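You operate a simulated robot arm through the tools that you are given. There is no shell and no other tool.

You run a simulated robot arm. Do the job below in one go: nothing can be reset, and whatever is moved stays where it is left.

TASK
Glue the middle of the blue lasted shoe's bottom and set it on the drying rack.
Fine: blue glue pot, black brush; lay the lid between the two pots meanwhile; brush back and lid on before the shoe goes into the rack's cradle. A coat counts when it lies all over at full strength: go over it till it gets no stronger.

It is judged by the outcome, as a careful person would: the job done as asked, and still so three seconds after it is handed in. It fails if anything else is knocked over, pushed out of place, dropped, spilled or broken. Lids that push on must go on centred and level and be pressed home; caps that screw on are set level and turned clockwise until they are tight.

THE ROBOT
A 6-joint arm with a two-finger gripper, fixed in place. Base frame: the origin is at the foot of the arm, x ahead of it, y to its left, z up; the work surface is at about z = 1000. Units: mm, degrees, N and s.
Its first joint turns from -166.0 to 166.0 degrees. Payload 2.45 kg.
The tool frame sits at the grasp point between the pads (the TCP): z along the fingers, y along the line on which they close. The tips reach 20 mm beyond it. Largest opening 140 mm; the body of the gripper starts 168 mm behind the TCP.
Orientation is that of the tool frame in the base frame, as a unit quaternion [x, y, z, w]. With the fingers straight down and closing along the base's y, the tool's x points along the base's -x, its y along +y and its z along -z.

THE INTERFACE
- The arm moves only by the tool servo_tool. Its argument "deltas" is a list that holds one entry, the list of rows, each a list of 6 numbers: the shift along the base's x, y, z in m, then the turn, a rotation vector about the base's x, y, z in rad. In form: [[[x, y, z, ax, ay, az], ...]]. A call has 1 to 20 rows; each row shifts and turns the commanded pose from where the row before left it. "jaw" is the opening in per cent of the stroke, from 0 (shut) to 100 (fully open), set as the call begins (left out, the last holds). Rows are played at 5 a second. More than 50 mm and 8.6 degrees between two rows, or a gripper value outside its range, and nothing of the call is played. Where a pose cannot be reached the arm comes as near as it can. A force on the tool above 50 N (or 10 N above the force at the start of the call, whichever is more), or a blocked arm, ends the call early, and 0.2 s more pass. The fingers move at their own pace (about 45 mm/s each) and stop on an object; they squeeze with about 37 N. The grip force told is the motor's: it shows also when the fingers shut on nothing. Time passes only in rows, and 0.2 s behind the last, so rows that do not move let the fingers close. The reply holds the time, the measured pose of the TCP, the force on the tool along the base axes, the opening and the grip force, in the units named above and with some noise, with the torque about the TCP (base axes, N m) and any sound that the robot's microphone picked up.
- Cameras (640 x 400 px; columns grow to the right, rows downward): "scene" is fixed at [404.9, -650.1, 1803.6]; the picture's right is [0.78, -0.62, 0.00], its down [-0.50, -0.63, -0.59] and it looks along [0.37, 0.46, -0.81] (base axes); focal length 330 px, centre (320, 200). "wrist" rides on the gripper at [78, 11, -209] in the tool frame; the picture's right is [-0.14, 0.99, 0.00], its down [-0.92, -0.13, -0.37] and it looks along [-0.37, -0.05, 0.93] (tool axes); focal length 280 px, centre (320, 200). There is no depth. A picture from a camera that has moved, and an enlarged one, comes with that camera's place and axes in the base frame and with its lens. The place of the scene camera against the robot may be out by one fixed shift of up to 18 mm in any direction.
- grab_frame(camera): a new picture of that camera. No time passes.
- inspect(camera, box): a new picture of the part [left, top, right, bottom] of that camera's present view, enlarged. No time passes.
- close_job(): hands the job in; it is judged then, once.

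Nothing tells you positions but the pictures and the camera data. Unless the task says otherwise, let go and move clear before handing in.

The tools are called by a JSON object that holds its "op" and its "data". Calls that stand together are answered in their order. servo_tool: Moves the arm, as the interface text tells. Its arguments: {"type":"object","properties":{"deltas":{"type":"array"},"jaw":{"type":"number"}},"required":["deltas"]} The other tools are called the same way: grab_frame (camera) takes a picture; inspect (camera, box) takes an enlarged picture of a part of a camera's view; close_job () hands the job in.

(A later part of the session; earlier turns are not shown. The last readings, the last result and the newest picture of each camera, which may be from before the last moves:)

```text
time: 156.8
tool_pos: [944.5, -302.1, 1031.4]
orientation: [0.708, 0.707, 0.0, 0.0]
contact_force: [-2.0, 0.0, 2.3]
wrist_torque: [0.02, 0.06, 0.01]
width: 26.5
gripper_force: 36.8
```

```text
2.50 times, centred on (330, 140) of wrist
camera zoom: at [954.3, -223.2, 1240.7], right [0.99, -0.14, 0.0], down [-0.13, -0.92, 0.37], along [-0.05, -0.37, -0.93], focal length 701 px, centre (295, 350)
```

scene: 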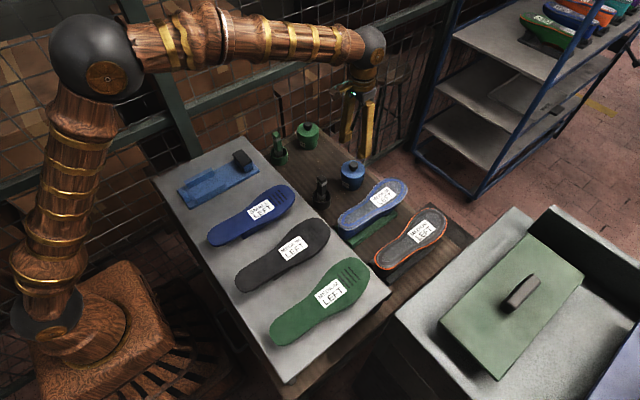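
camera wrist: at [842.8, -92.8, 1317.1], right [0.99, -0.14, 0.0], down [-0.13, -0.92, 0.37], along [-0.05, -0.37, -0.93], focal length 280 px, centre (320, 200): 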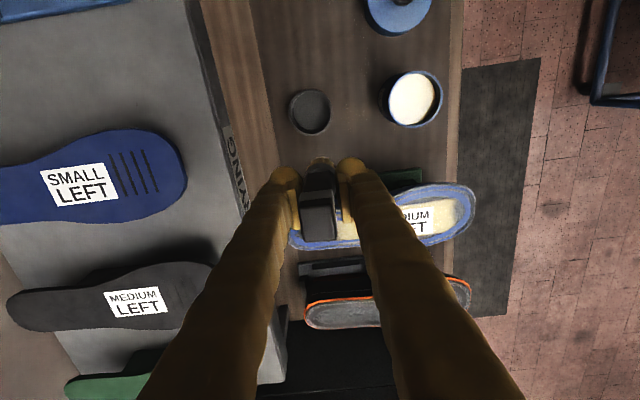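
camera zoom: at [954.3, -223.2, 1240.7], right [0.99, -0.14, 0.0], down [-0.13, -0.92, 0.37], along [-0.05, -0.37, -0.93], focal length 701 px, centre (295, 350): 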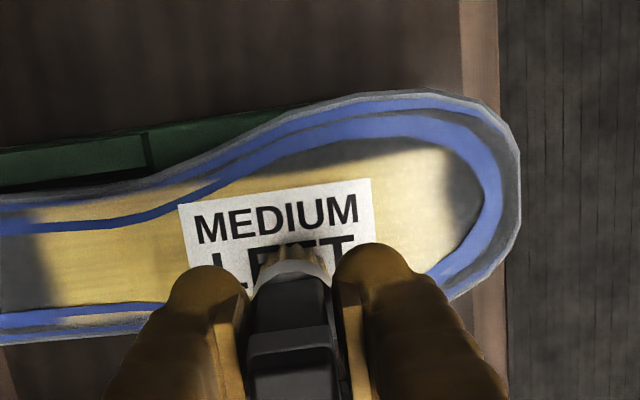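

{"op": "servo_tool", "data": {"deltas": [[[0.008, 0, -0.0001, 0, 0, 0], [0.008, 0, -0.0001, 0, 0, 0], [0.008, 0, -0.0001, 0, 0, 0], [0.008, 0, 0, 0, 0, 0], [0.008, 0, 0, 0, 0, 0], [0.008, 0, 0, 0, 0, 0], [0.006, 0, 0, 0, 0, 0], [0, 0, 0, 0, 0, 0]]]}}

{"op": "servo_tool", "data": {"deltas": [[[0, 0, 0.003, 0, 0, 0], [0, 0.009, 0, 0, 0, 0], [0, 0.008, 0, 0, 0, 0], [0, 0, -0.003, 0, 0, 0], [-0.008, 0, 0, 0, 0, 0], [-0.008, 0, 0, 0, 0, 0], [-0.008, 0, 0, 0, 0, 0], [0, 0, 0, 0, 0, 0]]]}}

{"op": "inspect", "data": {"camera": "wrist", "box": [230, 60, 430, 220]}}

```text
time: 158.6
tool_pos: [996.9, -302.3, 1030.3]
orientation: [0.707, 0.708, 0.0, 0.0]
contact_force: [-2.8, 0.6, 5.3]
wrist_torque: [0.01, 0.04, 0.04]
width: 26.4
gripper_force: 36.6
```

```text
time: 160.4
tool_pos: [971.8, -286.8, 1030.5]
orientation: [0.707, 0.707, 0.0, 0.0]
contact_force: [-0.1, 0.9, 6.0]
wrist_torque: [0.1, -0.07, -0.02]
width: 26.6
gripper_force: 36.8
```

```text
2.50 times, centred on (330, 140) of wrist
camera zoom: at [982.5, -206.8, 1240.5], right [0.99, -0.14, 0.0], down [-0.13, -0.92, 0.37], along [-0.05, -0.37, -0.93], focal length 701 px, centre (295, 350)
```

zoom: 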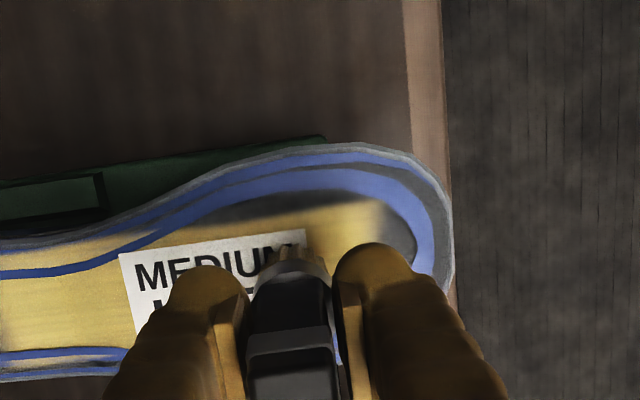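

{"op": "servo_tool", "data": {"deltas": [[[-0.008, 0, 0, 0, 0, 0], [-0.008, 0, 0, 0, 0, 0], [-0.008, 0, 0, 0, 0, 0], [-0.008, 0, 0.0001, 0, 0, 0], [-0.008, 0, 0.0001, 0, 0, 0], [-0.008, 0, 0.0001, 0, 0, 0], [0, 0, 0, 0, 0, 0]]]}}

{"op": "servo_tool", "data": {"deltas": [[[-0.008, 0, 0.0001, 0, 0, 0], [-0.008, 0, 0, 0, 0, 0], [-0.008, 0, 0, 0, 0, 0], [-0.008, 0, 0, 0, 0, 0], [0, 0, 0, 0, 0, 0]]]}}

{"op": "inspect", "data": {"camera": "wrist", "box": [230, 60, 430, 220]}}

```text
time: 162.0
tool_pos: [924.7, -286.0, 1030.5]
orientation: [0.707, 0.707, 0.0, -0.001]
contact_force: [1.7, 0.2, 5.8]
wrist_torque: [0.03, 0.02, 0.0]
width: 26.4
gripper_force: 37.1
```

```text
time: 163.2
tool_pos: [891.7, -284.9, 1031.8]
orientation: [0.707, 0.707, 0.0, 0.0]
contact_force: [-0.7, -0.2, 1.6]
wrist_torque: [-0.03, 0.1, 0.01]
width: 26.4
gripper_force: 37.4
```

```text
2.50 times, centred on (330, 140) of wrist
camera zoom: at [903.8, -206.5, 1240.6], right [0.99, -0.14, 0.0], down [-0.13, -0.92, 0.37], along [-0.05, -0.37, -0.93], focal length 701 px, centre (295, 350)
```

zoom: 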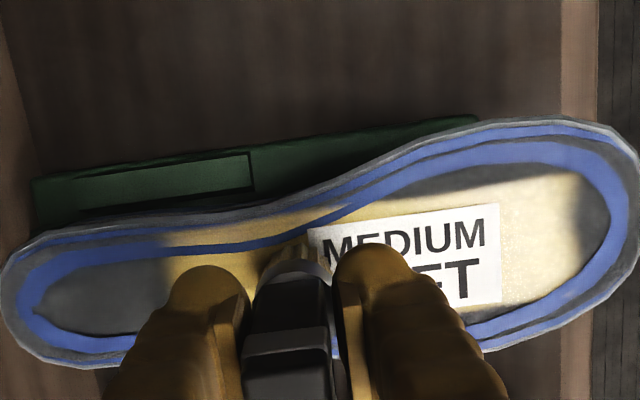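

{"op": "servo_tool", "data": {"deltas": [[[-0.008, 0, -0.0001, 0, 0, 0], [-0.008, 0, -0.0001, 0, 0, 0], [-0.008, 0, 0, 0, 0, 0], [-0.008, 0, 0, 0, 0, 0], [-0.006, 0, 0, 0, 0, 0], [0, 0, 0, 0, 0, 0]]]}}

{"op": "inspect", "data": {"camera": "wrist", "box": [230, 60, 430, 220]}}

```text
time: 164.6
tool_pos: [854.2, -285.8, 1030.2]
orientation: [0.707, 0.708, 0.0, 0.0]
contact_force: [1.1, 0.2, 3.4]
wrist_torque: [0.1, 0.0, -0.01]
width: 26.6
gripper_force: 37.4
```

```text
2.50 times, centred on (330, 140) of wrist
camera zoom: at [865.0, -206.1, 1240.4], right [0.99, -0.14, 0.0], down [-0.13, -0.92, 0.37], along [-0.05, -0.37, -0.93], focal length 701 px, centre (295, 350)
```

zoom: 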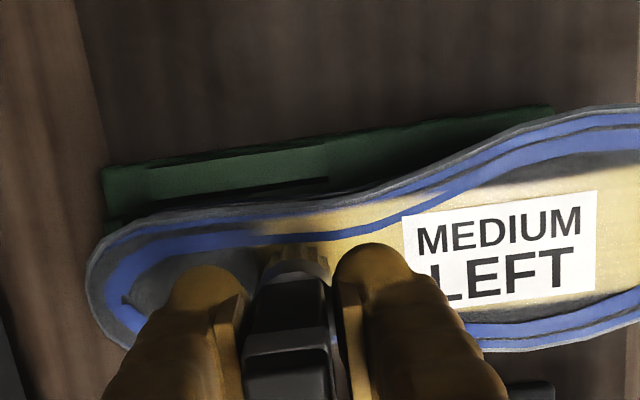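

{"op": "servo_tool", "data": {"deltas": [[[-0.005, 0, 0, 0, 0, 0], [0.005, 0, 0, 0, 0, 0], [0, 0, 0.003, 0, 0, 0], [-0.004, 0.009, 0, 0, 0, 0], [0, 0.008, 0, 0, 0, 0], [0, 0, -0.003, 0, 0, 0], [0.007, 0, 0, 0, 0, 0], [0.007, 0, 0, 0, 0, 0], [0, 0, 0, 0, 0, 0]]]}}

{"op": "servo_tool", "data": {"deltas": [[[0.008, 0, 0, 0, 0, 0], [0.008, 0, 0, 0, 0, 0], [0.008, 0, 0, 0, 0, 0], [0.008, 0, 0, 0, 0, 0], [0, 0, 0, 0, 0, 0]]]}}

{"op": "inspect", "data": {"camera": "wrist", "box": [230, 60, 430, 220]}}

```text
time: 166.6
tool_pos: [864.9, -267.8, 1030.7]
orientation: [0.707, 0.707, 0.001, 0.0]
contact_force: [0.7, 0.1, -1.1]
wrist_torque: [0.05, 0.0, -0.01]
width: 26.5
gripper_force: 37.4
```

```text
time: 167.8
tool_pos: [897.1, -268.2, 1031.9]
orientation: [0.707, 0.708, 0.0, -0.001]
contact_force: [0.0, 0.5, -0.8]
wrist_torque: [0.0, 0.02, -0.03]
width: 26.6
gripper_force: 37.1
```

```text
2.50 times, centred on (330, 140) of wrist
camera zoom: at [907.1, -189.7, 1241.4], right [0.99, -0.14, 0.0], down [-0.13, -0.92, 0.37], along [-0.05, -0.37, -0.93], focal length 701 px, centre (295, 350)
```

zoom: 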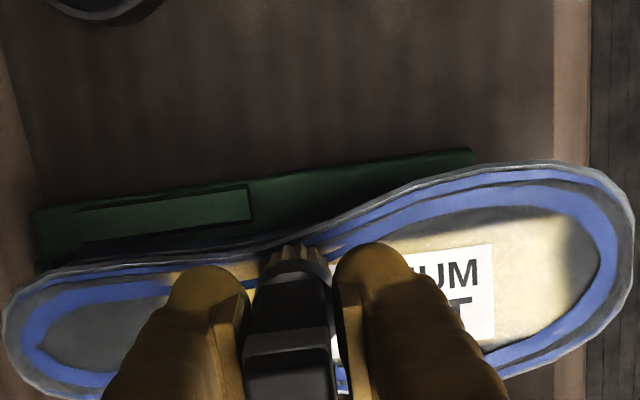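

{"op": "servo_tool", "data": {"deltas": [[[0, 0, -0.0006, 0, 0, 0], [0, 0, 0, 0, 0, 0]]]}}

```text
time: 168.4
tool_pos: [895.9, -269.4, 1030.8]
orientation: [0.707, 0.707, 0.0, -0.001]
contact_force: [0.3, 0.6, -0.1]
wrist_torque: [-0.02, -0.04, 0.01]
width: 26.5
gripper_force: 36.9
```

{"op": "servo_tool", "data": {"deltas": [[[0, 0, -0.0006, 0, 0, 0], [0, 0, 0, 0, 0, 0]]]}}

```text
time: 169.0
tool_pos: [896.0, -268.3, 1029.6]
orientation: [0.707, 0.707, -0.001, 0.0]
contact_force: [-0.1, -0.4, 3.6]
wrist_torque: [0.04, 0.08, 0.03]
width: 26.3
gripper_force: 37.0
```

{"op": "servo_tool", "data": {"deltas": [[[-0.008, 0, 0, 0, 0, 0], [-0.008, 0, 0, 0, 0, 0], [-0.008, 0, 0, 0, 0, 0], [-0.008, 0, 0, 0, 0, 0], [-0.008, 0, 0, 0, 0, 0], [-0.006, 0, 0, 0, 0, 0], [0, 0, 0, 0, 0, 0]]]}}

{"op": "servo_tool", "data": {"deltas": [[[0.008, 0, 0, 0, 0, 0], [0.008, 0, 0, 0, 0, 0], [0.008, 0, 0, 0, 0, 0], [0.008, 0, 0, 0, 0, 0], [0.008, 0, 0, 0, 0, 0], [0.008, 0, 0, 0, 0, 0], [0, 0, 0, 0, 0, 0]]]}}

{"op": "inspect", "data": {"camera": "wrist", "box": [230, 60, 430, 220]}}

```text
time: 170.6
tool_pos: [848.7, -269.3, 1030.3]
orientation: [0.707, 0.707, 0.0, 0.001]
contact_force: [5.7, -0.4, 27.0]
wrist_torque: [-0.12, -0.07, -0.01]
width: 26.6
gripper_force: 37.4
```

```text
time: 172.2
tool_pos: [897.9, -267.5, 1030.4]
orientation: [0.707, 0.707, 0.0, -0.001]
contact_force: [-12.3, -0.6, 35.6]
wrist_torque: [-0.07, 0.52, -0.03]
width: 26.7
gripper_force: 36.8
```

```text
2.50 times, centred on (330, 140) of wrist
camera zoom: at [909.4, -188.7, 1239.8], right [0.99, -0.14, 0.0], down [-0.13, -0.92, 0.37], along [-0.05, -0.37, -0.93], focal length 701 px, centre (295, 350)
```

zoom: 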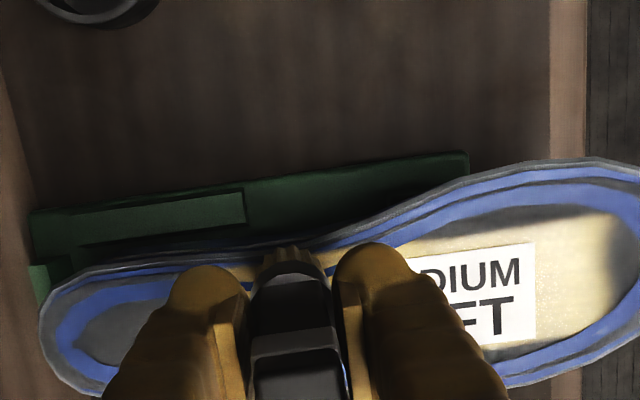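

The force rose and the shoe has been dragged along +x. I'll lift off immediately and check it.

{"op": "servo_tool", "data": {"deltas": [[[0, 0, 0.003, 0, 0, 0], [0, 0, 0.012, 0, 0, 0], [0, 0, 0.03, 0, 0, 0], [0, 0.02, 0.03, 0, 0, 0], [0, 0.04, 0, 0, 0, 0], [0, 0.04, 0, 0, 0, 0], [0, 0, 0, 0, 0, 0]]]}}

{"op": "inspect", "data": {"camera": "scene", "box": [330, 165, 410, 235]}}

{"op": "grab_frame", "data": {"camera": "wrist"}}

{"op": "inspect", "data": {"camera": "scene", "box": [320, 140, 440, 260]}}

```text
time: 173.8
tool_pos: [897.1, -168.6, 1104.3]
orientation: [0.707, 0.707, 0.0, 0.0]
contact_force: [-0.1, 0.9, 0.1]
wrist_torque: [0.0, 0.02, 0.01]
width: 26.3
gripper_force: 37.1
```

```text
5.71 times, centred on (370, 200) of scene
camera zoom: at [404.9, -650.1, 1803.6], right [0.78, -0.62, 0.0], down [-0.5, -0.63, -0.59], along [0.37, 0.46, -0.81], focal length 1886 px, centre (34, 200)
```

zoom: 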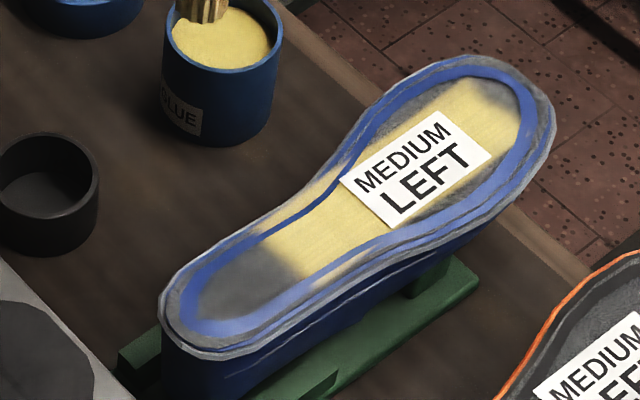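

```text
taken
camera wrist: at [909.3, -89.8, 1314.5], right [0.99, -0.14, 0.0], down [-0.13, -0.92, 0.37], along [-0.05, -0.37, -0.93], focal length 280 px, centre (320, 200)
```

wrist: 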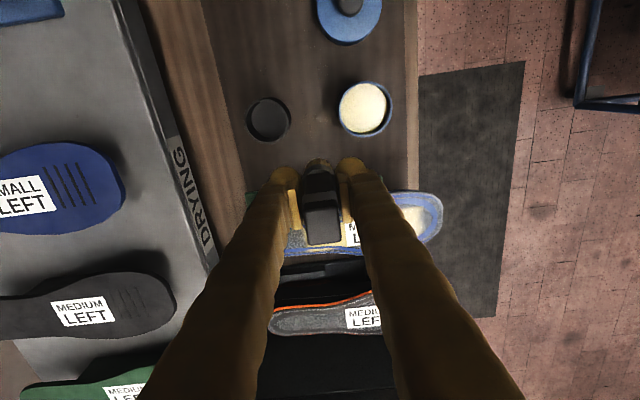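

```text
3.33 times, centred on (380, 200) of scene
camera zoom: at [404.9, -650.1, 1803.6], right [0.78, -0.62, 0.0], down [-0.5, -0.63, -0.59], along [0.37, 0.46, -0.81], focal length 1100 px, centre (120, 200)
```

zoom: 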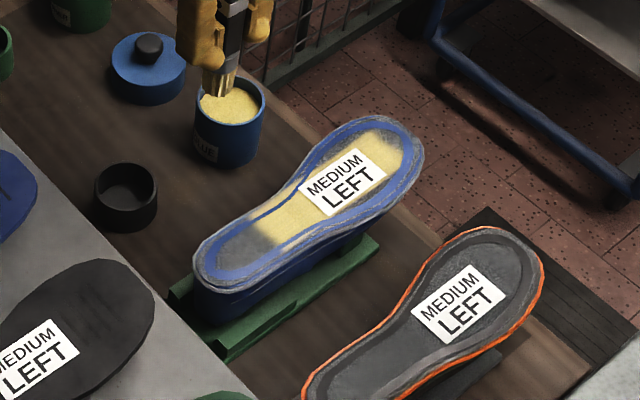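

The shoe slid about 19 mm forward on its stand but still rests on it. I'll look at its seat and the coat closely from above before doing anything else.

{"op": "servo_tool", "data": {"deltas": [[[0.003, -0.037, 0, 0, 0, 0], [0.003, -0.037, 0, 0, 0, 0], [0.003, -0.037, 0, 0, 0, 0], [0.003, -0.037, 0, 0, 0, 0], [0, -0.037, 0, 0, 0, 0], [0, 0, 0, 0, 0, 0]]]}}

{"op": "grab_frame", "data": {"camera": "wrist"}}

{"op": "inspect", "data": {"camera": "wrist", "box": [200, 30, 340, 150]}}

{"op": "inspect", "data": {"camera": "wrist", "box": [310, 30, 450, 150]}}

```text
time: 175.2
tool_pos: [911.6, -354.2, 1104.5]
orientation: [0.707, 0.707, 0.0, 0.0]
contact_force: [-0.2, -0.9, -1.0]
wrist_torque: [0.0, 0.0, -0.03]
width: 26.7
gripper_force: 36.7
```

```text
taken
camera wrist: at [922.0, -274.9, 1314.1], right [0.99, -0.14, 0.0], down [-0.13, -0.92, 0.37], along [-0.05, -0.37, -0.93], focal length 280 px, centre (320, 200)
```

wrist: 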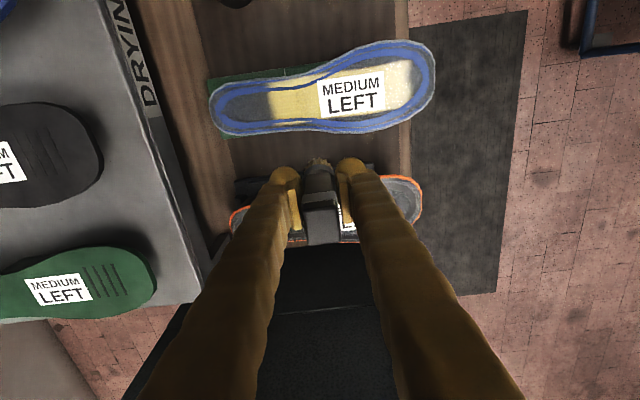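

```text
3.33 times, centred on (270, 90) of wrist
camera zoom: at [922.0, -274.9, 1314.1], right [0.99, -0.14, 0.0], down [-0.13, -0.92, 0.37], along [-0.05, -0.37, -0.93], focal length 935 px, centre (487, 567)
```

zoom: 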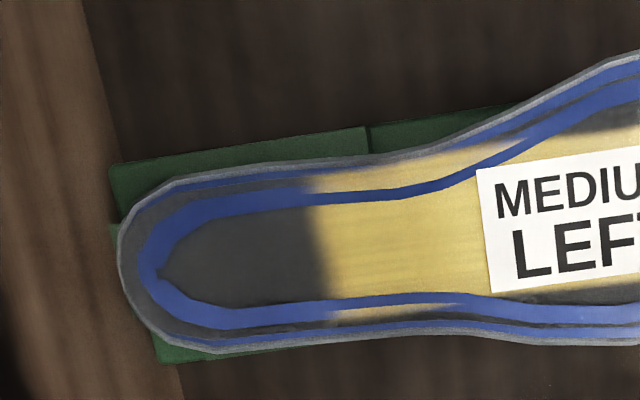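

```text
3.33 times, centred on (380, 90) of wrist
camera zoom: at [922.0, -274.9, 1314.1], right [0.99, -0.14, 0.0], down [-0.13, -0.92, 0.37], along [-0.05, -0.37, -0.93], focal length 935 px, centre (120, 567)
```

zoom: 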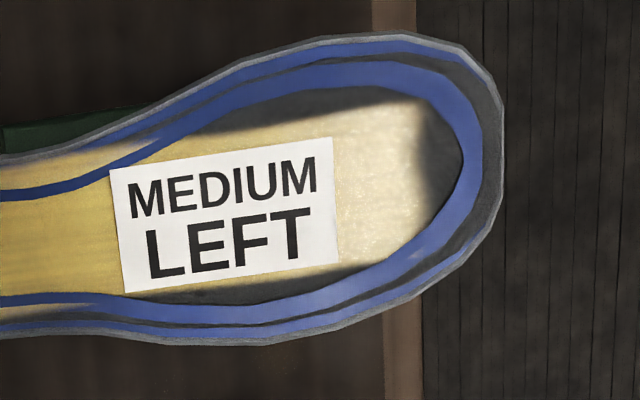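

The patch is clearly rectangular and now fairly even, and the shoe is still well supported by its stand (now patch ≈ x 860–1027, y -313 to -260). The toe edge is a bit ragged, so I'll reload and go over it all once more, keeping forces low.

{"op": "servo_tool", "data": {"deltas": [[[0.009, 0.038, 0, 0, 0, 0], [0.009, 0.038, 0, 0, 0, 0], [0.009, 0.038, 0, 0, 0, 0], [0.009, 0.038, 0, 0, 0, 0], [0.008, 0.038, 0, 0, 0, 0], [0.008, 0.04, 0, 0, 0, 0], [0, 0, -0.04, 0, 0, 0], [0, 0, -0.04, 0, 0, 0], [0, 0, -0.03, 0, 0, 0], [0, 0, -0.007, 0, 0, 0], [0, 0, -0.002, 0, 0, 0], [0, 0, 0, 0, 0, 0]]]}}

{"op": "inspect", "data": {"camera": "scene", "box": [325, 120, 425, 240]}}

```text
time: 177.8
tool_pos: [961.7, -123.8, 984.6]
orientation: [0.707, 0.707, 0.0, 0.0]
contact_force: [0.3, -0.8, 0.2]
wrist_torque: [-0.02, -0.04, -0.04]
width: 26.3
gripper_force: 37.3
```

```text
3.33 times, centred on (375, 180) of scene
camera zoom: at [404.9, -650.1, 1803.6], right [0.78, -0.62, 0.0], down [-0.5, -0.63, -0.59], along [0.37, 0.46, -0.81], focal length 1100 px, centre (137, 267)
```

zoom: 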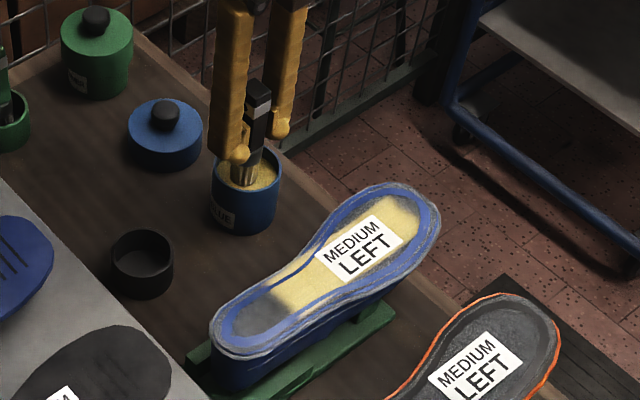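

{"op": "servo_tool", "data": {"deltas": [[[0, 0, -0.0008, 0, 0, 0], [0, 0, -0.0008, 0, 0, 0], [0, 0, 0, 0, 0, 0]]]}}

```text
time: 178.6
tool_pos: [962.5, -123.8, 983.2]
orientation: [0.707, 0.707, 0.0, 0.001]
contact_force: [-1.1, 0.3, 13.3]
wrist_torque: [0.07, -0.1, 0.0]
width: 26.2
gripper_force: 36.8
```

{"op": "servo_tool", "data": {"deltas": [[[0, 0, 0.005, 0, 0, 0], [0, 0, 0.03, 0, 0, 0], [0, 0, 0.035, 0, 0, 0], [0, 0, 0.028, 0, 0, 0], [0.009, -0.036, 0, 0, 0, 0], [0.009, -0.036, 0, 0, 0, 0], [0.009, -0.036, 0, 0, 0, 0], [0.0105, -0.037, 0, 0, 0, 0], [0, 0, -0.035, 0, 0, 0], [0, 0, -0.013, 0, 0, 0], [0, 0, -0.002, 0, 0, 0], [0, 0, -0.0008, 0, 0, 0], [0, 0, 0, 0, 0, 0]]]}}

{"op": "inspect", "data": {"camera": "wrist", "box": [230, 60, 430, 220]}}

```text
time: 181.4
tool_pos: [999.7, -268.4, 1030.2]
orientation: [0.707, 0.707, -0.001, 0.0]
contact_force: [1.0, 0.6, 3.5]
wrist_torque: [0.11, -0.03, 0.02]
width: 26.6
gripper_force: 37.0
```

```text
2.50 times, centred on (330, 140) of wrist
camera zoom: at [1011.4, -189.0, 1240.9], right [0.99, -0.14, 0.0], down [-0.13, -0.92, 0.37], along [-0.05, -0.37, -0.93], focal length 701 px, centre (295, 350)
```

zoom: 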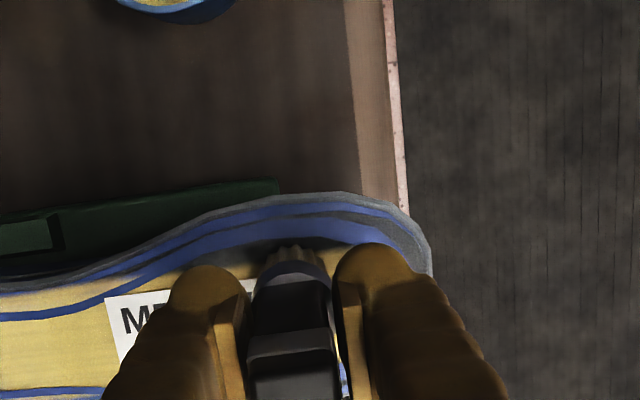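

Light contact of 3.5 N. I'll stroke to the toe edge and then back along this +y row.

{"op": "servo_tool", "data": {"deltas": [[[0.006, 0, 0, 0, 0, 0], [0.006, 0, 0, 0, 0, 0], [0.005, 0, 0, 0, 0, 0], [0, 0, 0, 0, 0, 0]]]}}

{"op": "servo_tool", "data": {"deltas": [[[-0.007, 0, 0, 0, 0, 0], [-0.007, 0, 0, 0, 0, 0], [-0.007, 0, 0, 0, 0, 0], [-0.007, 0, 0, 0, 0, 0], [-0.007, 0, 0, 0, 0, 0], [0, 0, 0, 0, 0, 0]]]}}

{"op": "inspect", "data": {"camera": "wrist", "box": [230, 60, 430, 220]}}

```text
time: 182.4
tool_pos: [1017.9, -268.2, 1031.2]
orientation: [0.707, 0.707, 0.0, -0.001]
contact_force: [-0.2, 0.6, 1.5]
wrist_torque: [0.06, -0.01, -0.02]
width: 26.8
gripper_force: 37.2
```

```text
time: 183.8
tool_pos: [981.1, -269.6, 1031.2]
orientation: [0.707, 0.707, 0.0, -0.001]
contact_force: [-1.0, 0.9, 4.2]
wrist_torque: [0.05, 0.04, 0.03]
width: 26.5
gripper_force: 36.7
```

```text
2.50 times, centred on (330, 140) of wrist
camera zoom: at [992.4, -189.7, 1240.6], right [0.99, -0.14, 0.0], down [-0.13, -0.92, 0.37], along [-0.05, -0.37, -0.93], focal length 701 px, centre (295, 350)
```

zoom: 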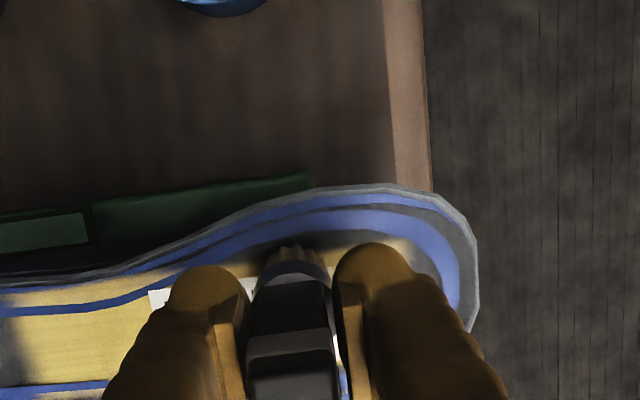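

Forces are steady at 2–4 N. I'll continue along the row toward the waist.

{"op": "servo_tool", "data": {"deltas": [[[-0.007, 0, 0, 0, 0, 0], [-0.007, 0, 0, 0, 0, 0], [-0.007, 0, 0, 0, 0, 0], [-0.007, 0, 0, 0, 0, 0], [-0.007, 0, 0, 0, 0, 0], [0, 0, 0, 0, 0, 0]]]}}

{"op": "servo_tool", "data": {"deltas": [[[-0.007, 0, 0, 0, 0, 0], [-0.007, 0, 0, 0, 0, 0], [-0.007, 0, 0, 0, 0, 0], [-0.007, 0, 0, 0, 0, 0], [0, 0, 0, 0, 0, 0]]]}}

{"op": "inspect", "data": {"camera": "wrist", "box": [230, 60, 430, 220]}}

```text
time: 185.2
tool_pos: [947.7, -268.0, 1030.7]
orientation: [0.707, 0.707, 0.0, 0.0]
contact_force: [-0.1, 0.1, -1.4]
wrist_torque: [-0.02, -0.01, 0.01]
width: 26.8
gripper_force: 37.2
```

```text
time: 186.4
tool_pos: [919.1, -269.0, 1030.0]
orientation: [0.707, 0.707, 0.0, 0.0]
contact_force: [-0.2, 0.5, -0.8]
wrist_torque: [-0.02, 0.0, -0.02]
width: 26.3
gripper_force: 37.3
```

```text
2.50 times, centred on (330, 140) of wrist
camera zoom: at [929.4, -189.5, 1240.6], right [0.99, -0.14, 0.0], down [-0.13, -0.92, 0.37], along [-0.05, -0.37, -0.93], focal length 701 px, centre (295, 350)
```

zoom: 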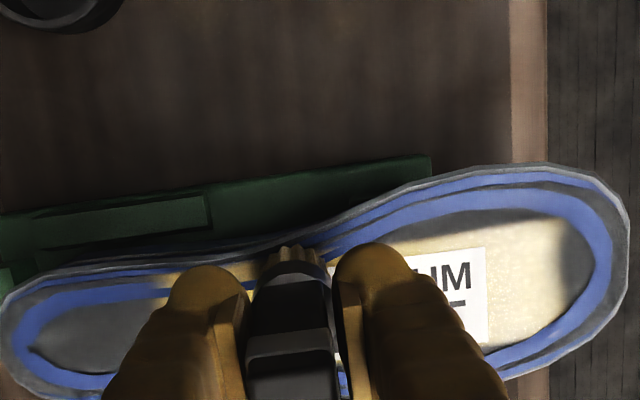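

{"op": "servo_tool", "data": {"deltas": [[[0, 0, -0.0006, 0, 0, 0], [0, 0, 0, 0, 0, 0]]]}}

```text
time: 187.0
tool_pos: [918.7, -268.3, 1030.4]
orientation: [0.707, 0.707, 0.0, 0.0]
contact_force: [-0.6, 0.0, -0.3]
wrist_torque: [0.0, 0.0, -0.03]
width: 26.6
gripper_force: 36.8
```

{"op": "servo_tool", "data": {"deltas": [[[0, 0, -0.0006, 0, 0, 0], [0, 0, 0, 0, 0, 0]]]}}

```text
time: 187.6
tool_pos: [920.2, -268.6, 1030.2]
orientation: [0.707, 0.707, 0.0, 0.0]
contact_force: [-1.4, -2.3, 8.4]
wrist_torque: [-0.04, -0.01, 0.01]
width: 26.5
gripper_force: 37.2
```

Slope found: about 1 mm drop per 63 mm toward the heel. I'll follow it.

{"op": "servo_tool", "data": {"deltas": [[[-0.007, 0, 0.0001, 0, 0, 0], [-0.007, 0, -0.0001, 0, 0, 0], [-0.007, 0, -0.0001, 0, 0, 0], [-0.007, 0, -0.0001, 0, 0, 0], [0, 0, 0, 0, 0, 0]]]}}

{"op": "servo_tool", "data": {"deltas": [[[-0.007, 0, -0.0001, 0, 0, 0], [-0.007, 0, -0.0001, 0, 0, 0], [-0.005, 0, -0.0001, 0, 0, 0], [0, 0, 0, 0, 0, 0]]]}}

```text
time: 188.8
tool_pos: [892.1, -269.4, 1029.2]
orientation: [0.707, 0.707, 0.0, 0.0]
contact_force: [1.4, 0.6, 8.2]
wrist_torque: [0.12, -0.03, 0.02]
width: 26.4
gripper_force: 37.0
```

```text
time: 189.8
tool_pos: [871.9, -267.2, 1029.7]
orientation: [0.707, 0.707, 0.0, 0.0]
contact_force: [-1.4, -0.5, -0.1]
wrist_torque: [0.0, 0.06, 0.03]
width: 26.4
gripper_force: 36.2
```

{"op": "servo_tool", "data": {"deltas": [[[0, 0, -0.0005, 0, 0, 0], [0, 0, 0, 0, 0, 0]]]}}

```text
time: 190.4
tool_pos: [872.0, -267.4, 1028.9]
orientation: [0.708, 0.707, -0.001, 0.0]
contact_force: [0.7, -3.1, 8.5]
wrist_torque: [-0.23, 0.02, -0.01]
width: 26.5
gripper_force: 37.0
```

{"op": "servo_tool", "data": {"deltas": [[[-0.005, 0, 0, 0, 0, 0], [0.005, 0, 0, 0, 0, 0], [0.007, 0, 0.0002, 0, 0, 0], [0.007, 0, 0.0002, 0, 0, 0], [0.007, 0, 0.0002, 0, 0, 0], [0, 0, 0, 0, 0, 0]]]}}

{"op": "servo_tool", "data": {"deltas": [[[0.007, 0, 0.0001, 0, 0, 0], [0.007, 0, 0.0001, 0, 0, 0], [0.007, 0, 0.0001, 0, 0, 0], [0.007, 0, 0.0001, 0, 0, 0], [0.007, 0, 0.0001, 0, 0, 0], [0, 0, 0, 0, 0, 0]]]}}

{"op": "inspect", "data": {"camera": "wrist", "box": [230, 60, 430, 220]}}

```text
time: 191.8
tool_pos: [893.3, -267.5, 1029.8]
orientation: [0.707, 0.707, 0.0, -0.001]
contact_force: [0.2, -0.3, 0.6]
wrist_torque: [0.02, -0.01, 0.02]
width: 26.7
gripper_force: 37.7
```

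```text
time: 193.2
tool_pos: [929.1, -268.0, 1029.8]
orientation: [0.708, 0.707, -0.001, 0.0]
contact_force: [-2.9, -0.7, 7.8]
wrist_torque: [0.06, 0.03, 0.04]
width: 26.5
gripper_force: 37.7
```

```text
2.50 times, centred on (330, 140) of wrist
camera zoom: at [939.0, -188.7, 1239.5], right [0.99, -0.14, 0.0], down [-0.13, -0.92, 0.37], along [-0.05, -0.37, -0.93], focal length 701 px, centre (295, 350)
```

zoom: 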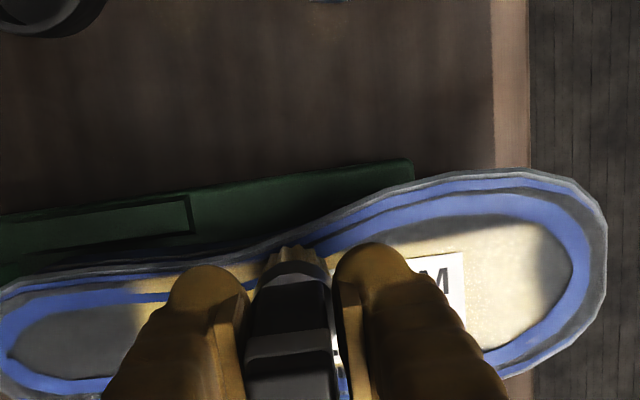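

{"op": "servo_tool", "data": {"deltas": [[[0.008, 0, 0.0002, 0, 0, 0], [0.008, 0, 0.0002, 0, 0, 0], [0.008, 0, 0.0002, 0, 0, 0], [0.008, 0, 0.0001, 0, 0, 0], [0.008, 0, 0.0001, 0, 0, 0], [0.008, 0, 0.0001, 0, 0, 0], [0.008, 0, 0.0001, 0, 0, 0], [0, 0, 0, 0, 0, 0]]]}}

{"op": "servo_tool", "data": {"deltas": [[[0, 0, 0.003, 0, 0, 0], [0.008, -0.009, 0, 0, 0, 0], [0.008, -0.009, 0, 0, 0, 0], [0.008, 0, 0, 0, 0, 0], [0, 0, -0.0027, 0, 0, 0], [0, 0, 0, 0, 0, 0]]]}}

{"op": "inspect", "data": {"camera": "wrist", "box": [230, 60, 430, 220]}}

```text
time: 195.0
tool_pos: [985.0, -267.4, 1031.6]
orientation: [0.707, 0.707, 0.0, 0.0]
contact_force: [-0.1, 0.0, -0.3]
wrist_torque: [0.0, 0.01, 0.02]
width: 26.5
gripper_force: 37.7
```

```text
time: 196.4
tool_pos: [1009.0, -286.5, 1030.8]
orientation: [0.707, 0.707, 0.001, 0.0]
contact_force: [-0.4, 0.8, -0.7]
wrist_torque: [0.04, -0.01, 0.01]
width: 26.2
gripper_force: 37.2
```

```text
2.50 times, centred on (330, 140) of wrist
camera zoom: at [1018.7, -207.3, 1240.9], right [0.99, -0.14, 0.0], down [-0.13, -0.92, 0.37], along [-0.05, -0.37, -0.93], focal length 701 px, centre (295, 350)
```

zoom: 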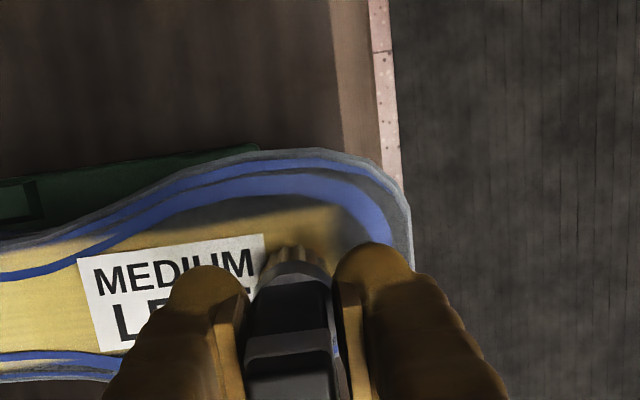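

{"op": "servo_tool", "data": {"deltas": [[[0, 0, -0.0006, 0, 0, 0], [0, 0, 0, 0, 0, 0]]]}}

```text
time: 197.0
tool_pos: [1008.6, -285.9, 1031.3]
orientation: [0.706, 0.708, -0.001, -0.001]
contact_force: [-0.7, 0.4, -0.5]
wrist_torque: [-0.02, 0.01, -0.02]
width: 26.5
gripper_force: 37.5
```

{"op": "servo_tool", "data": {"deltas": [[[0, 0, -0.0006, 0, 0, 0], [0, 0, 0, 0, 0, 0]]]}}

```text
time: 197.6
tool_pos: [1008.1, -286.1, 1029.2]
orientation: [0.707, 0.707, 0.0, 0.001]
contact_force: [0.6, -0.8, 2.6]
wrist_torque: [-0.11, -0.04, -0.02]
width: 26.4
gripper_force: 38.0
```

{"op": "servo_tool", "data": {"deltas": [[[0.006, 0, -0.0001, 0, 0, 0], [0.006, 0, -0.0001, 0, 0, 0], [-0.006, 0, 0, 0, 0, 0], [0.006, 0, 0, 0, 0, 0], [0, 0, 0, 0, 0, 0]]]}}

{"op": "servo_tool", "data": {"deltas": [[[-0.008, 0, 0, 0, 0, 0], [-0.008, 0, 0, 0, 0, 0], [-0.008, 0, 0, 0, 0, 0], [-0.008, 0, 0, 0, 0, 0], [-0.008, 0, 0, 0, 0, 0], [0, 0, 0, 0, 0, 0]]]}}

{"op": "inspect", "data": {"camera": "wrist", "box": [230, 60, 430, 220]}}

```text
time: 198.8
tool_pos: [1021.2, -285.9, 1030.9]
orientation: [0.708, 0.707, 0.0, 0.0]
contact_force: [-1.1, 0.7, 2.1]
wrist_torque: [0.11, 0.03, -0.01]
width: 26.4
gripper_force: 37.4
```

```text
time: 200.2
tool_pos: [979.2, -287.5, 1030.7]
orientation: [0.707, 0.707, 0.0, 0.0]
contact_force: [0.6, 0.2, 4.2]
wrist_torque: [0.01, -0.08, 0.01]
width: 26.3
gripper_force: 37.6
```

```text
2.50 times, centred on (330, 140) of wrist
camera zoom: at [990.5, -208.1, 1239.8], right [0.99, -0.14, 0.0], down [-0.13, -0.92, 0.37], along [-0.05, -0.37, -0.93], focal length 701 px, centre (295, 350)
```

zoom: 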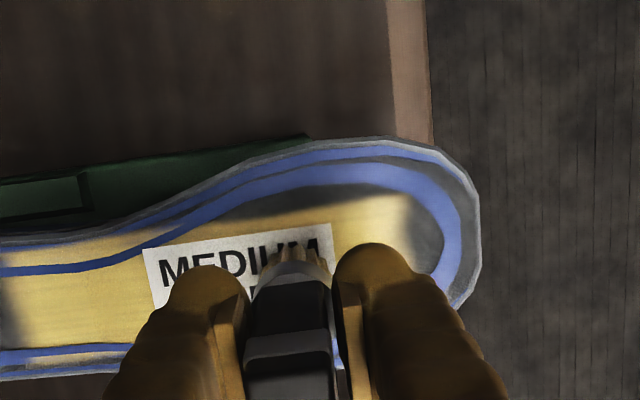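

The toe edge of the patch is now a clean straight line, confirming the boundary. I'll continue the centre row toward the heel edge.

{"op": "servo_tool", "data": {"deltas": [[[-0.008, 0, -0.0001, 0, 0, 0], [-0.008, 0, -0.0001, 0, 0, 0], [-0.008, 0, -0.0001, 0, 0, 0], [-0.008, 0, -0.0001, 0, 0, 0], [-0.008, 0, -0.0001, 0, 0, 0], [0, 0, 0, 0, 0, 0]]]}}

{"op": "servo_tool", "data": {"deltas": [[[-0.008, 0, -0.0001, 0, 0, 0], [-0.008, 0, -0.0001, 0, 0, 0], [-0.008, 0, -0.0001, 0, 0, 0], [-0.008, 0, -0.0001, 0, 0, 0], [0, 0, 0, 0, 0, 0]]]}}

{"op": "inspect", "data": {"camera": "wrist", "box": [230, 60, 430, 220]}}

```text
time: 201.6
tool_pos: [939.9, -285.8, 1029.4]
orientation: [0.707, 0.707, 0.0, 0.0]
contact_force: [5.5, 0.6, 19.7]
wrist_torque: [0.03, -0.22, 0.01]
width: 26.4
gripper_force: 37.0
```

```text
time: 202.8
tool_pos: [906.8, -286.3, 1028.1]
orientation: [0.707, 0.707, 0.0, 0.0]
contact_force: [4.7, -1.2, 19.0]
wrist_torque: [-0.07, -0.1, 0.0]
width: 26.6
gripper_force: 36.9
```

```text
2.50 times, centred on (330, 140) of wrist
camera zoom: at [917.5, -207.1, 1238.0], right [0.99, -0.14, 0.0], down [-0.13, -0.92, 0.37], along [-0.05, -0.37, -0.93], focal length 701 px, centre (295, 350)
```

zoom: 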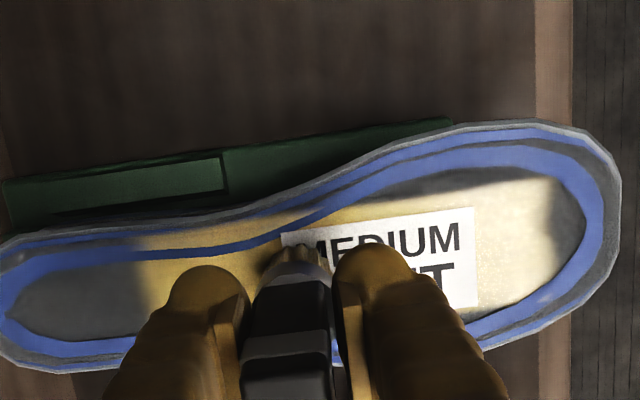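

Slightly firm at 19 N. I'll raise 0.6 mm and finish the row.

{"op": "servo_tool", "data": {"deltas": [[[0, 0, 0.0006, 0, 0, 0], [-0.007, 0, 0, 0, 0, 0], [-0.007, 0, 0, 0, 0, 0], [-0.007, 0, 0, 0, 0, 0], [0, 0, 0, 0, 0, 0]]]}}

{"op": "servo_tool", "data": {"deltas": [[[-0.007, 0, 0, 0, 0, 0], [-0.007, 0, 0, 0, 0, 0], [0, 0, 0, 0, 0, 0]]]}}

{"op": "inspect", "data": {"camera": "wrist", "box": [230, 60, 430, 220]}}

```text
time: 204.0
tool_pos: [886.9, -286.1, 1028.6]
orientation: [0.707, 0.707, 0.0, -0.001]
contact_force: [0.1, 0.7, -1.3]
wrist_torque: [-0.01, 0.0, 0.0]
width: 26.3
gripper_force: 36.6
```

```text
time: 204.8
tool_pos: [873.3, -286.9, 1028.0]
orientation: [0.707, 0.707, 0.0, 0.001]
contact_force: [-0.1, -0.3, -0.1]
wrist_torque: [0.03, 0.02, 0.03]
width: 26.6
gripper_force: 36.5
```

```text
2.50 times, centred on (330, 140) of wrist
camera zoom: at [884.0, -206.9, 1238.9], right [0.99, -0.14, 0.0], down [-0.13, -0.92, 0.37], along [-0.05, -0.37, -0.93], focal length 701 px, centre (295, 350)
```

zoom: 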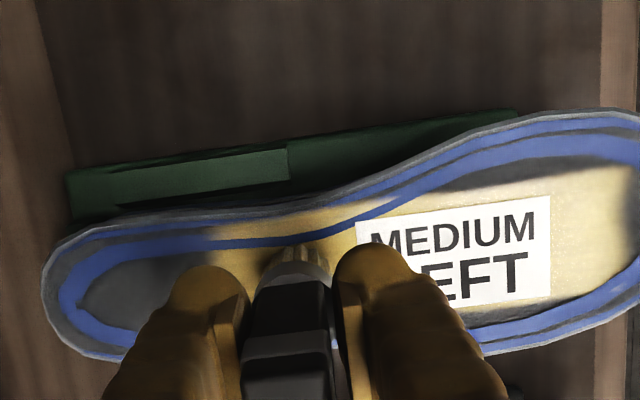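

{"op": "servo_tool", "data": {"deltas": [[[0, 0, -0.0006, 0, 0, 0], [0, 0, 0, 0, 0, 0]]]}}

```text
time: 205.4
tool_pos: [873.5, -286.4, 1029.3]
orientation: [0.707, 0.707, 0.0, -0.001]
contact_force: [0.9, -0.1, -0.8]
wrist_torque: [-0.01, 0.03, 0.04]
width: 26.8
gripper_force: 37.7
```

{"op": "servo_tool", "data": {"deltas": [[[0, 0, -0.0006, 0, 0, 0], [0, 0, 0, 0, 0, 0]]]}}

```text
time: 206.0
tool_pos: [873.4, -286.1, 1029.3]
orientation: [0.707, 0.707, 0.0, -0.001]
contact_force: [0.1, -0.5, -0.1]
wrist_torque: [-0.02, -0.02, -0.01]
width: 26.3
gripper_force: 36.9
```

{"op": "servo_tool", "data": {"deltas": [[[0, 0, -0.0006, 0, 0, 0], [0, 0, 0, 0, 0, 0]]]}}

```text
time: 206.6
tool_pos: [872.6, -286.0, 1028.4]
orientation: [0.707, 0.707, 0.0, 0.0]
contact_force: [0.5, -1.3, 2.7]
wrist_torque: [-0.09, 0.01, 0.04]
width: 26.5
gripper_force: 37.0
```

{"op": "servo_tool", "data": {"deltas": [[[-0.005, 0, 0, 0, 0, 0], [0.005, 0, 0, 0, 0, 0], [0.007, 0, 0, 0, 0, 0], [0.007, 0, 0.0001, 0, 0, 0], [0.007, 0, 0.0001, 0, 0, 0], [0.007, 0, 0.0001, 0, 0, 0], [0.007, 0, 0.0001, 0, 0, 0], [0, 0, 0, 0, 0, 0]]]}}

{"op": "servo_tool", "data": {"deltas": [[[-0.007, 0, -0.0001, 0, 0, 0], [-0.007, 0, -0.0001, 0, 0, 0], [-0.007, 0, -0.0001, 0, 0, 0], [-0.007, 0, -0.0001, 0, 0, 0], [-0.007, 0, 0, 0, 0, 0], [0, 0, 0, 0, 0, 0]]]}}

{"op": "inspect", "data": {"camera": "wrist", "box": [230, 60, 430, 220]}}

```text
time: 208.4
tool_pos: [907.1, -285.9, 1028.2]
orientation: [0.707, 0.707, 0.0, 0.0]
contact_force: [0.1, 0.9, 1.0]
wrist_torque: [0.02, 0.03, 0.01]
width: 26.4
gripper_force: 36.8
```

```text
time: 209.8
tool_pos: [872.9, -286.4, 1027.6]
orientation: [0.707, 0.707, 0.0, 0.0]
contact_force: [2.1, 0.7, 7.7]
wrist_torque: [0.04, -0.11, -0.04]
width: 26.6
gripper_force: 37.3
```

```text
2.50 times, centred on (330, 140) of wrist
camera zoom: at [883.7, -207.4, 1237.5], right [0.99, -0.14, 0.0], down [-0.13, -0.92, 0.37], along [-0.05, -0.37, -0.93], focal length 701 px, centre (295, 350)
```

zoom: 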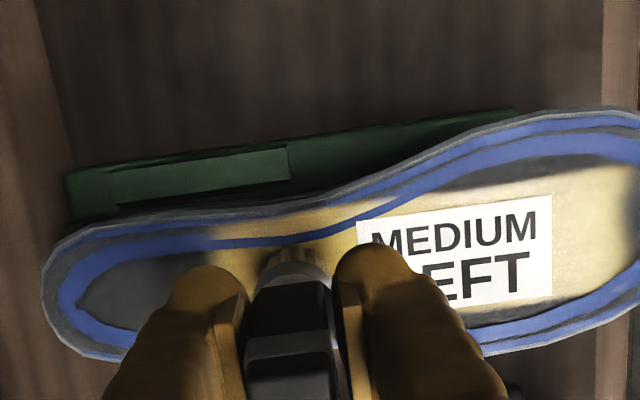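

Now the -y row, from the heel edge forward.

{"op": "servo_tool", "data": {"deltas": [[[0, 0, 0.003, 0, 0, 0], [0, -0.009, 0, 0, 0, 0], [0, -0.008, 0, 0, 0, 0], [0, 0, -0.003, 0, 0, 0], [0, 0, 0, 0, 0, 0]]]}}

```text
time: 211.0
tool_pos: [874.0, -303.4, 1026.9]
orientation: [0.707, 0.708, 0.0, -0.001]
contact_force: [-1.6, -0.2, 10.5]
wrist_torque: [0.03, 0.09, -0.01]
width: 26.4
gripper_force: 37.0
```

{"op": "servo_tool", "data": {"deltas": [[[-0.005, 0, 0.0002, 0, 0, 0], [0.005, 0, 0, 0, 0, 0], [0.007, 0, 0, 0, 0, 0], [0.007, 0, 0, 0, 0, 0], [0.007, 0, 0, 0, 0, 0], [0.007, 0, 0.0001, 0, 0, 0], [0, 0, 0, 0, 0, 0]]]}}

{"op": "servo_tool", "data": {"deltas": [[[0.007, 0, 0.0001, 0, 0, 0], [0.007, 0, 0.0001, 0, 0, 0], [0.007, 0, 0.0001, 0, 0, 0], [0.007, 0, 0.0001, 0, 0, 0], [0.007, 0, 0.0001, 0, 0, 0], [0, 0, 0, 0, 0, 0]]]}}

{"op": "inspect", "data": {"camera": "wrist", "box": [230, 60, 430, 220]}}

```text
time: 212.6
tool_pos: [901.3, -305.0, 1028.8]
orientation: [0.707, 0.707, 0.0, 0.001]
contact_force: [-7.6, 1.2, 27.3]
wrist_torque: [0.23, 0.26, 0.05]
width: 26.5
gripper_force: 36.1
```

```text
time: 214.0
tool_pos: [936.7, -304.6, 1028.9]
orientation: [0.708, 0.706, 0.0, 0.0]
contact_force: [-12.0, -4.9, 35.6]
wrist_torque: [-0.45, 1.09, 0.09]
width: 26.8
gripper_force: 37.1
```

```text
2.50 times, centred on (330, 140) of wrist
camera zoom: at [946.8, -224.2, 1238.4], right [0.99, -0.14, 0.0], down [-0.13, -0.92, 0.37], along [-0.05, -0.37, -0.93], focal length 701 px, centre (295, 350)
```

zoom: 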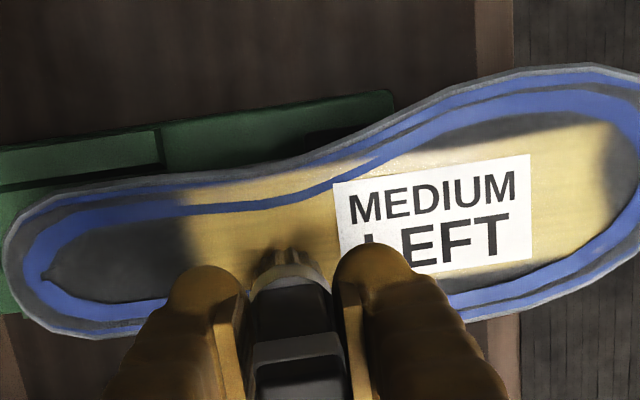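

The shoe has again been dragged forward, further this time. Before lifting I'll look at how it's supported.

{"op": "grab_frame", "data": {"camera": "scene"}}

{"op": "inspect", "data": {"camera": "scene", "box": [320, 140, 440, 250]}}

{"op": "grab_frame", "data": {"camera": "wrist"}}

```text
taken
```

scene: 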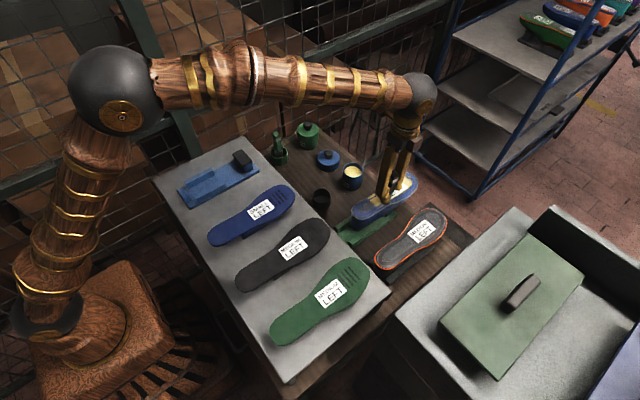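

```text
3.64 times, centred on (380, 195) of scene
camera zoom: at [404.9, -650.1, 1803.6], right [0.78, -0.62, 0.0], down [-0.5, -0.63, -0.59], along [0.37, 0.46, -0.81], focal length 1200 px, centre (102, 218)
```

zoom: 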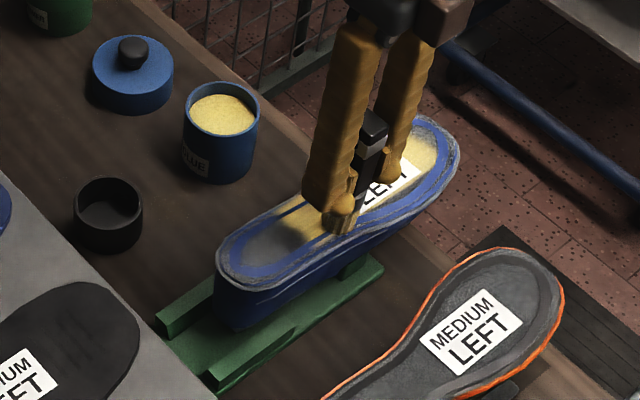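

```text
taken
camera wrist: at [946.8, -224.2, 1238.4], right [0.99, -0.14, 0.0], down [-0.13, -0.92, 0.37], along [-0.05, -0.37, -0.93], focal length 280 px, centre (320, 200)
```

wrist: 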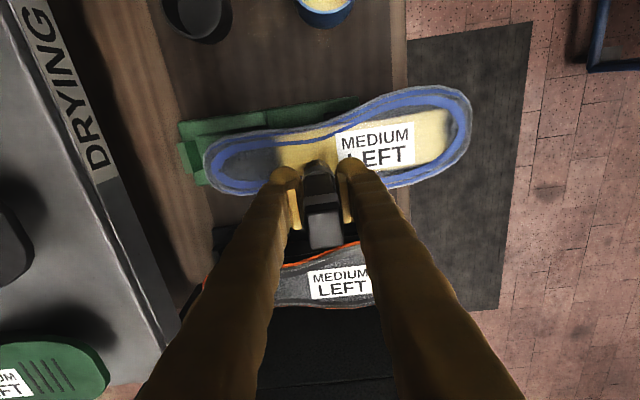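

The shoe is still on its stand but well forward. Friction moved it, so I'll use the same light friction to draw it back toward the heel stop, with reduced pressure, checking as I go.

{"op": "servo_tool", "data": {"deltas": [[[0, 0, 0.0005, 0, 0, 0], [-0.006, 0, 0, 0, 0, 0], [-0.006, 0, 0, 0, 0, 0], [-0.006, 0, 0, 0, 0, 0], [0, 0, 0, 0, 0, 0]]]}}

{"op": "inspect", "data": {"camera": "scene", "box": [320, 140, 440, 250]}}

{"op": "inspect", "data": {"camera": "wrist", "box": [190, 60, 480, 220]}}

```text
time: 215.2
tool_pos: [917.7, -302.3, 1028.2]
orientation: [0.707, 0.707, -0.001, 0.0]
contact_force: [-0.3, 1.2, -0.3]
wrist_torque: [0.01, 0.0, 0.02]
width: 26.5
gripper_force: 36.6
```

```text
3.64 times, centred on (380, 195) of scene
camera zoom: at [404.9, -650.1, 1803.6], right [0.78, -0.62, 0.0], down [-0.5, -0.63, -0.59], along [0.37, 0.46, -0.81], focal length 1200 px, centre (102, 218)
```

zoom: 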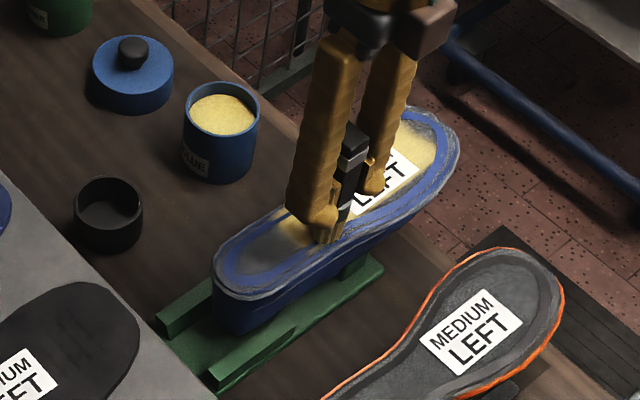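

```text
2.21 times, centred on (335, 140) of wrist
camera zoom: at [928.6, -224.1, 1238.0], right [0.99, -0.14, 0.0], down [-0.13, -0.92, 0.37], along [-0.05, -0.37, -0.93], focal length 619 px, centre (287, 332)
```

zoom: 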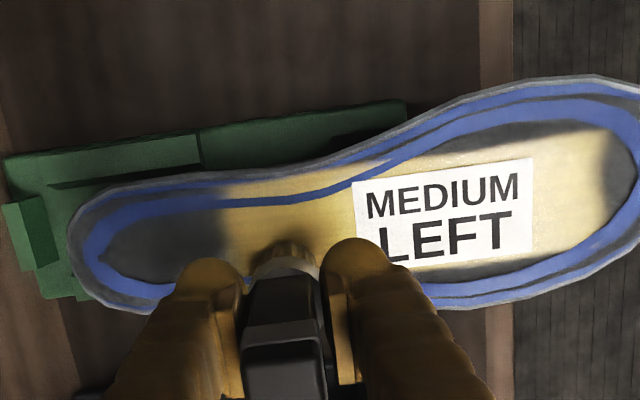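

{"op": "servo_tool", "data": {"deltas": [[[0, 0, -0.0006, 0, 0, 0], [0, 0, 0, 0, 0, 0]]]}}

```text
time: 215.8
tool_pos: [918.7, -303.3, 1027.6]
orientation: [0.707, 0.707, -0.001, 0.0]
contact_force: [-1.3, 0.1, -0.2]
wrist_torque: [0.02, 0.01, 0.0]
width: 26.5
gripper_force: 37.7
```

I'll lift, move to the centre of the forefoot, and use strokes only toward the heel from now on, which draw the shoe back against its stop.

{"op": "servo_tool", "data": {"deltas": [[[0, 0, 0.006, 0, 0, 0], [0.03, 0.008, 0, 0, 0, 0], [0.035, 0.009, 0, 0, 0, 0], [0, 0, -0.003, 0, 0, 0], [0, 0, -0.001, 0, 0, 0], [0, 0, 0, 0, 0, 0]]]}}

{"op": "inspect", "data": {"camera": "wrist", "box": [190, 60, 480, 220]}}

```text
time: 217.2
tool_pos: [984.2, -286.0, 1030.1]
orientation: [0.707, 0.707, 0.001, 0.0]
contact_force: [-0.6, 0.5, -1.1]
wrist_torque: [-0.01, -0.01, 0.02]
width: 26.3
gripper_force: 37.2
```

```text
2.21 times, centred on (335, 140) of wrist
camera zoom: at [994.1, -207.5, 1239.9], right [0.99, -0.14, 0.0], down [-0.13, -0.92, 0.37], along [-0.05, -0.37, -0.93], focal length 619 px, centre (287, 332)
```

zoom: 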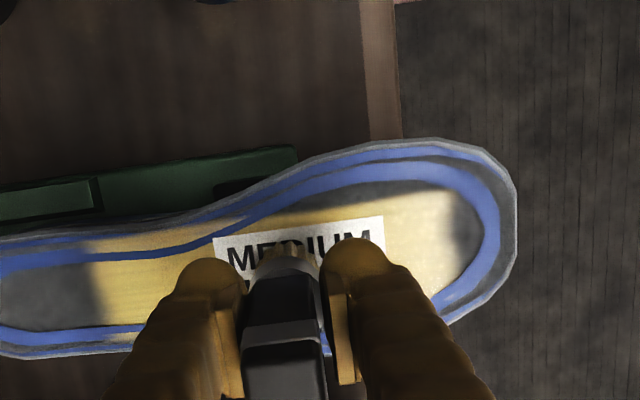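

{"op": "servo_tool", "data": {"deltas": [[[0, 0, -0.0007, 0, 0, 0], [0, 0, -0.0005, 0, 0, 0], [0, 0, 0, 0, 0, 0]]]}}

```text
time: 218.0
tool_pos: [983.3, -287.4, 1029.0]
orientation: [0.707, 0.707, 0.0, 0.0]
contact_force: [-0.3, 0.3, 0.6]
wrist_torque: [0.01, -0.06, 0.05]
width: 26.7
gripper_force: 36.9
```

{"op": "servo_tool", "data": {"deltas": [[[0, 0, -0.0007, 0, 0, 0], [0, 0, -0.0005, 0, 0, 0], [0, 0, 0, 0, 0, 0]]]}}

```text
time: 218.8
tool_pos: [982.9, -286.4, 1028.0]
orientation: [0.707, 0.708, 0.0, 0.0]
contact_force: [-0.1, -0.4, -0.1]
wrist_torque: [0.02, -0.01, 0.01]
width: 26.4
gripper_force: 36.4
```

{"op": "servo_tool", "data": {"deltas": [[[0, 0, -0.0007, 0, 0, 0], [0, 0, -0.0007, 0, 0, 0], [0, 0, 0, 0, 0, 0]]]}}

```text
time: 219.6
tool_pos: [982.6, -285.9, 1028.0]
orientation: [0.707, 0.707, 0.0, 0.0]
contact_force: [2.6, 1.8, 9.0]
wrist_torque: [0.07, -0.06, 0.02]
width: 26.6
gripper_force: 36.9
```

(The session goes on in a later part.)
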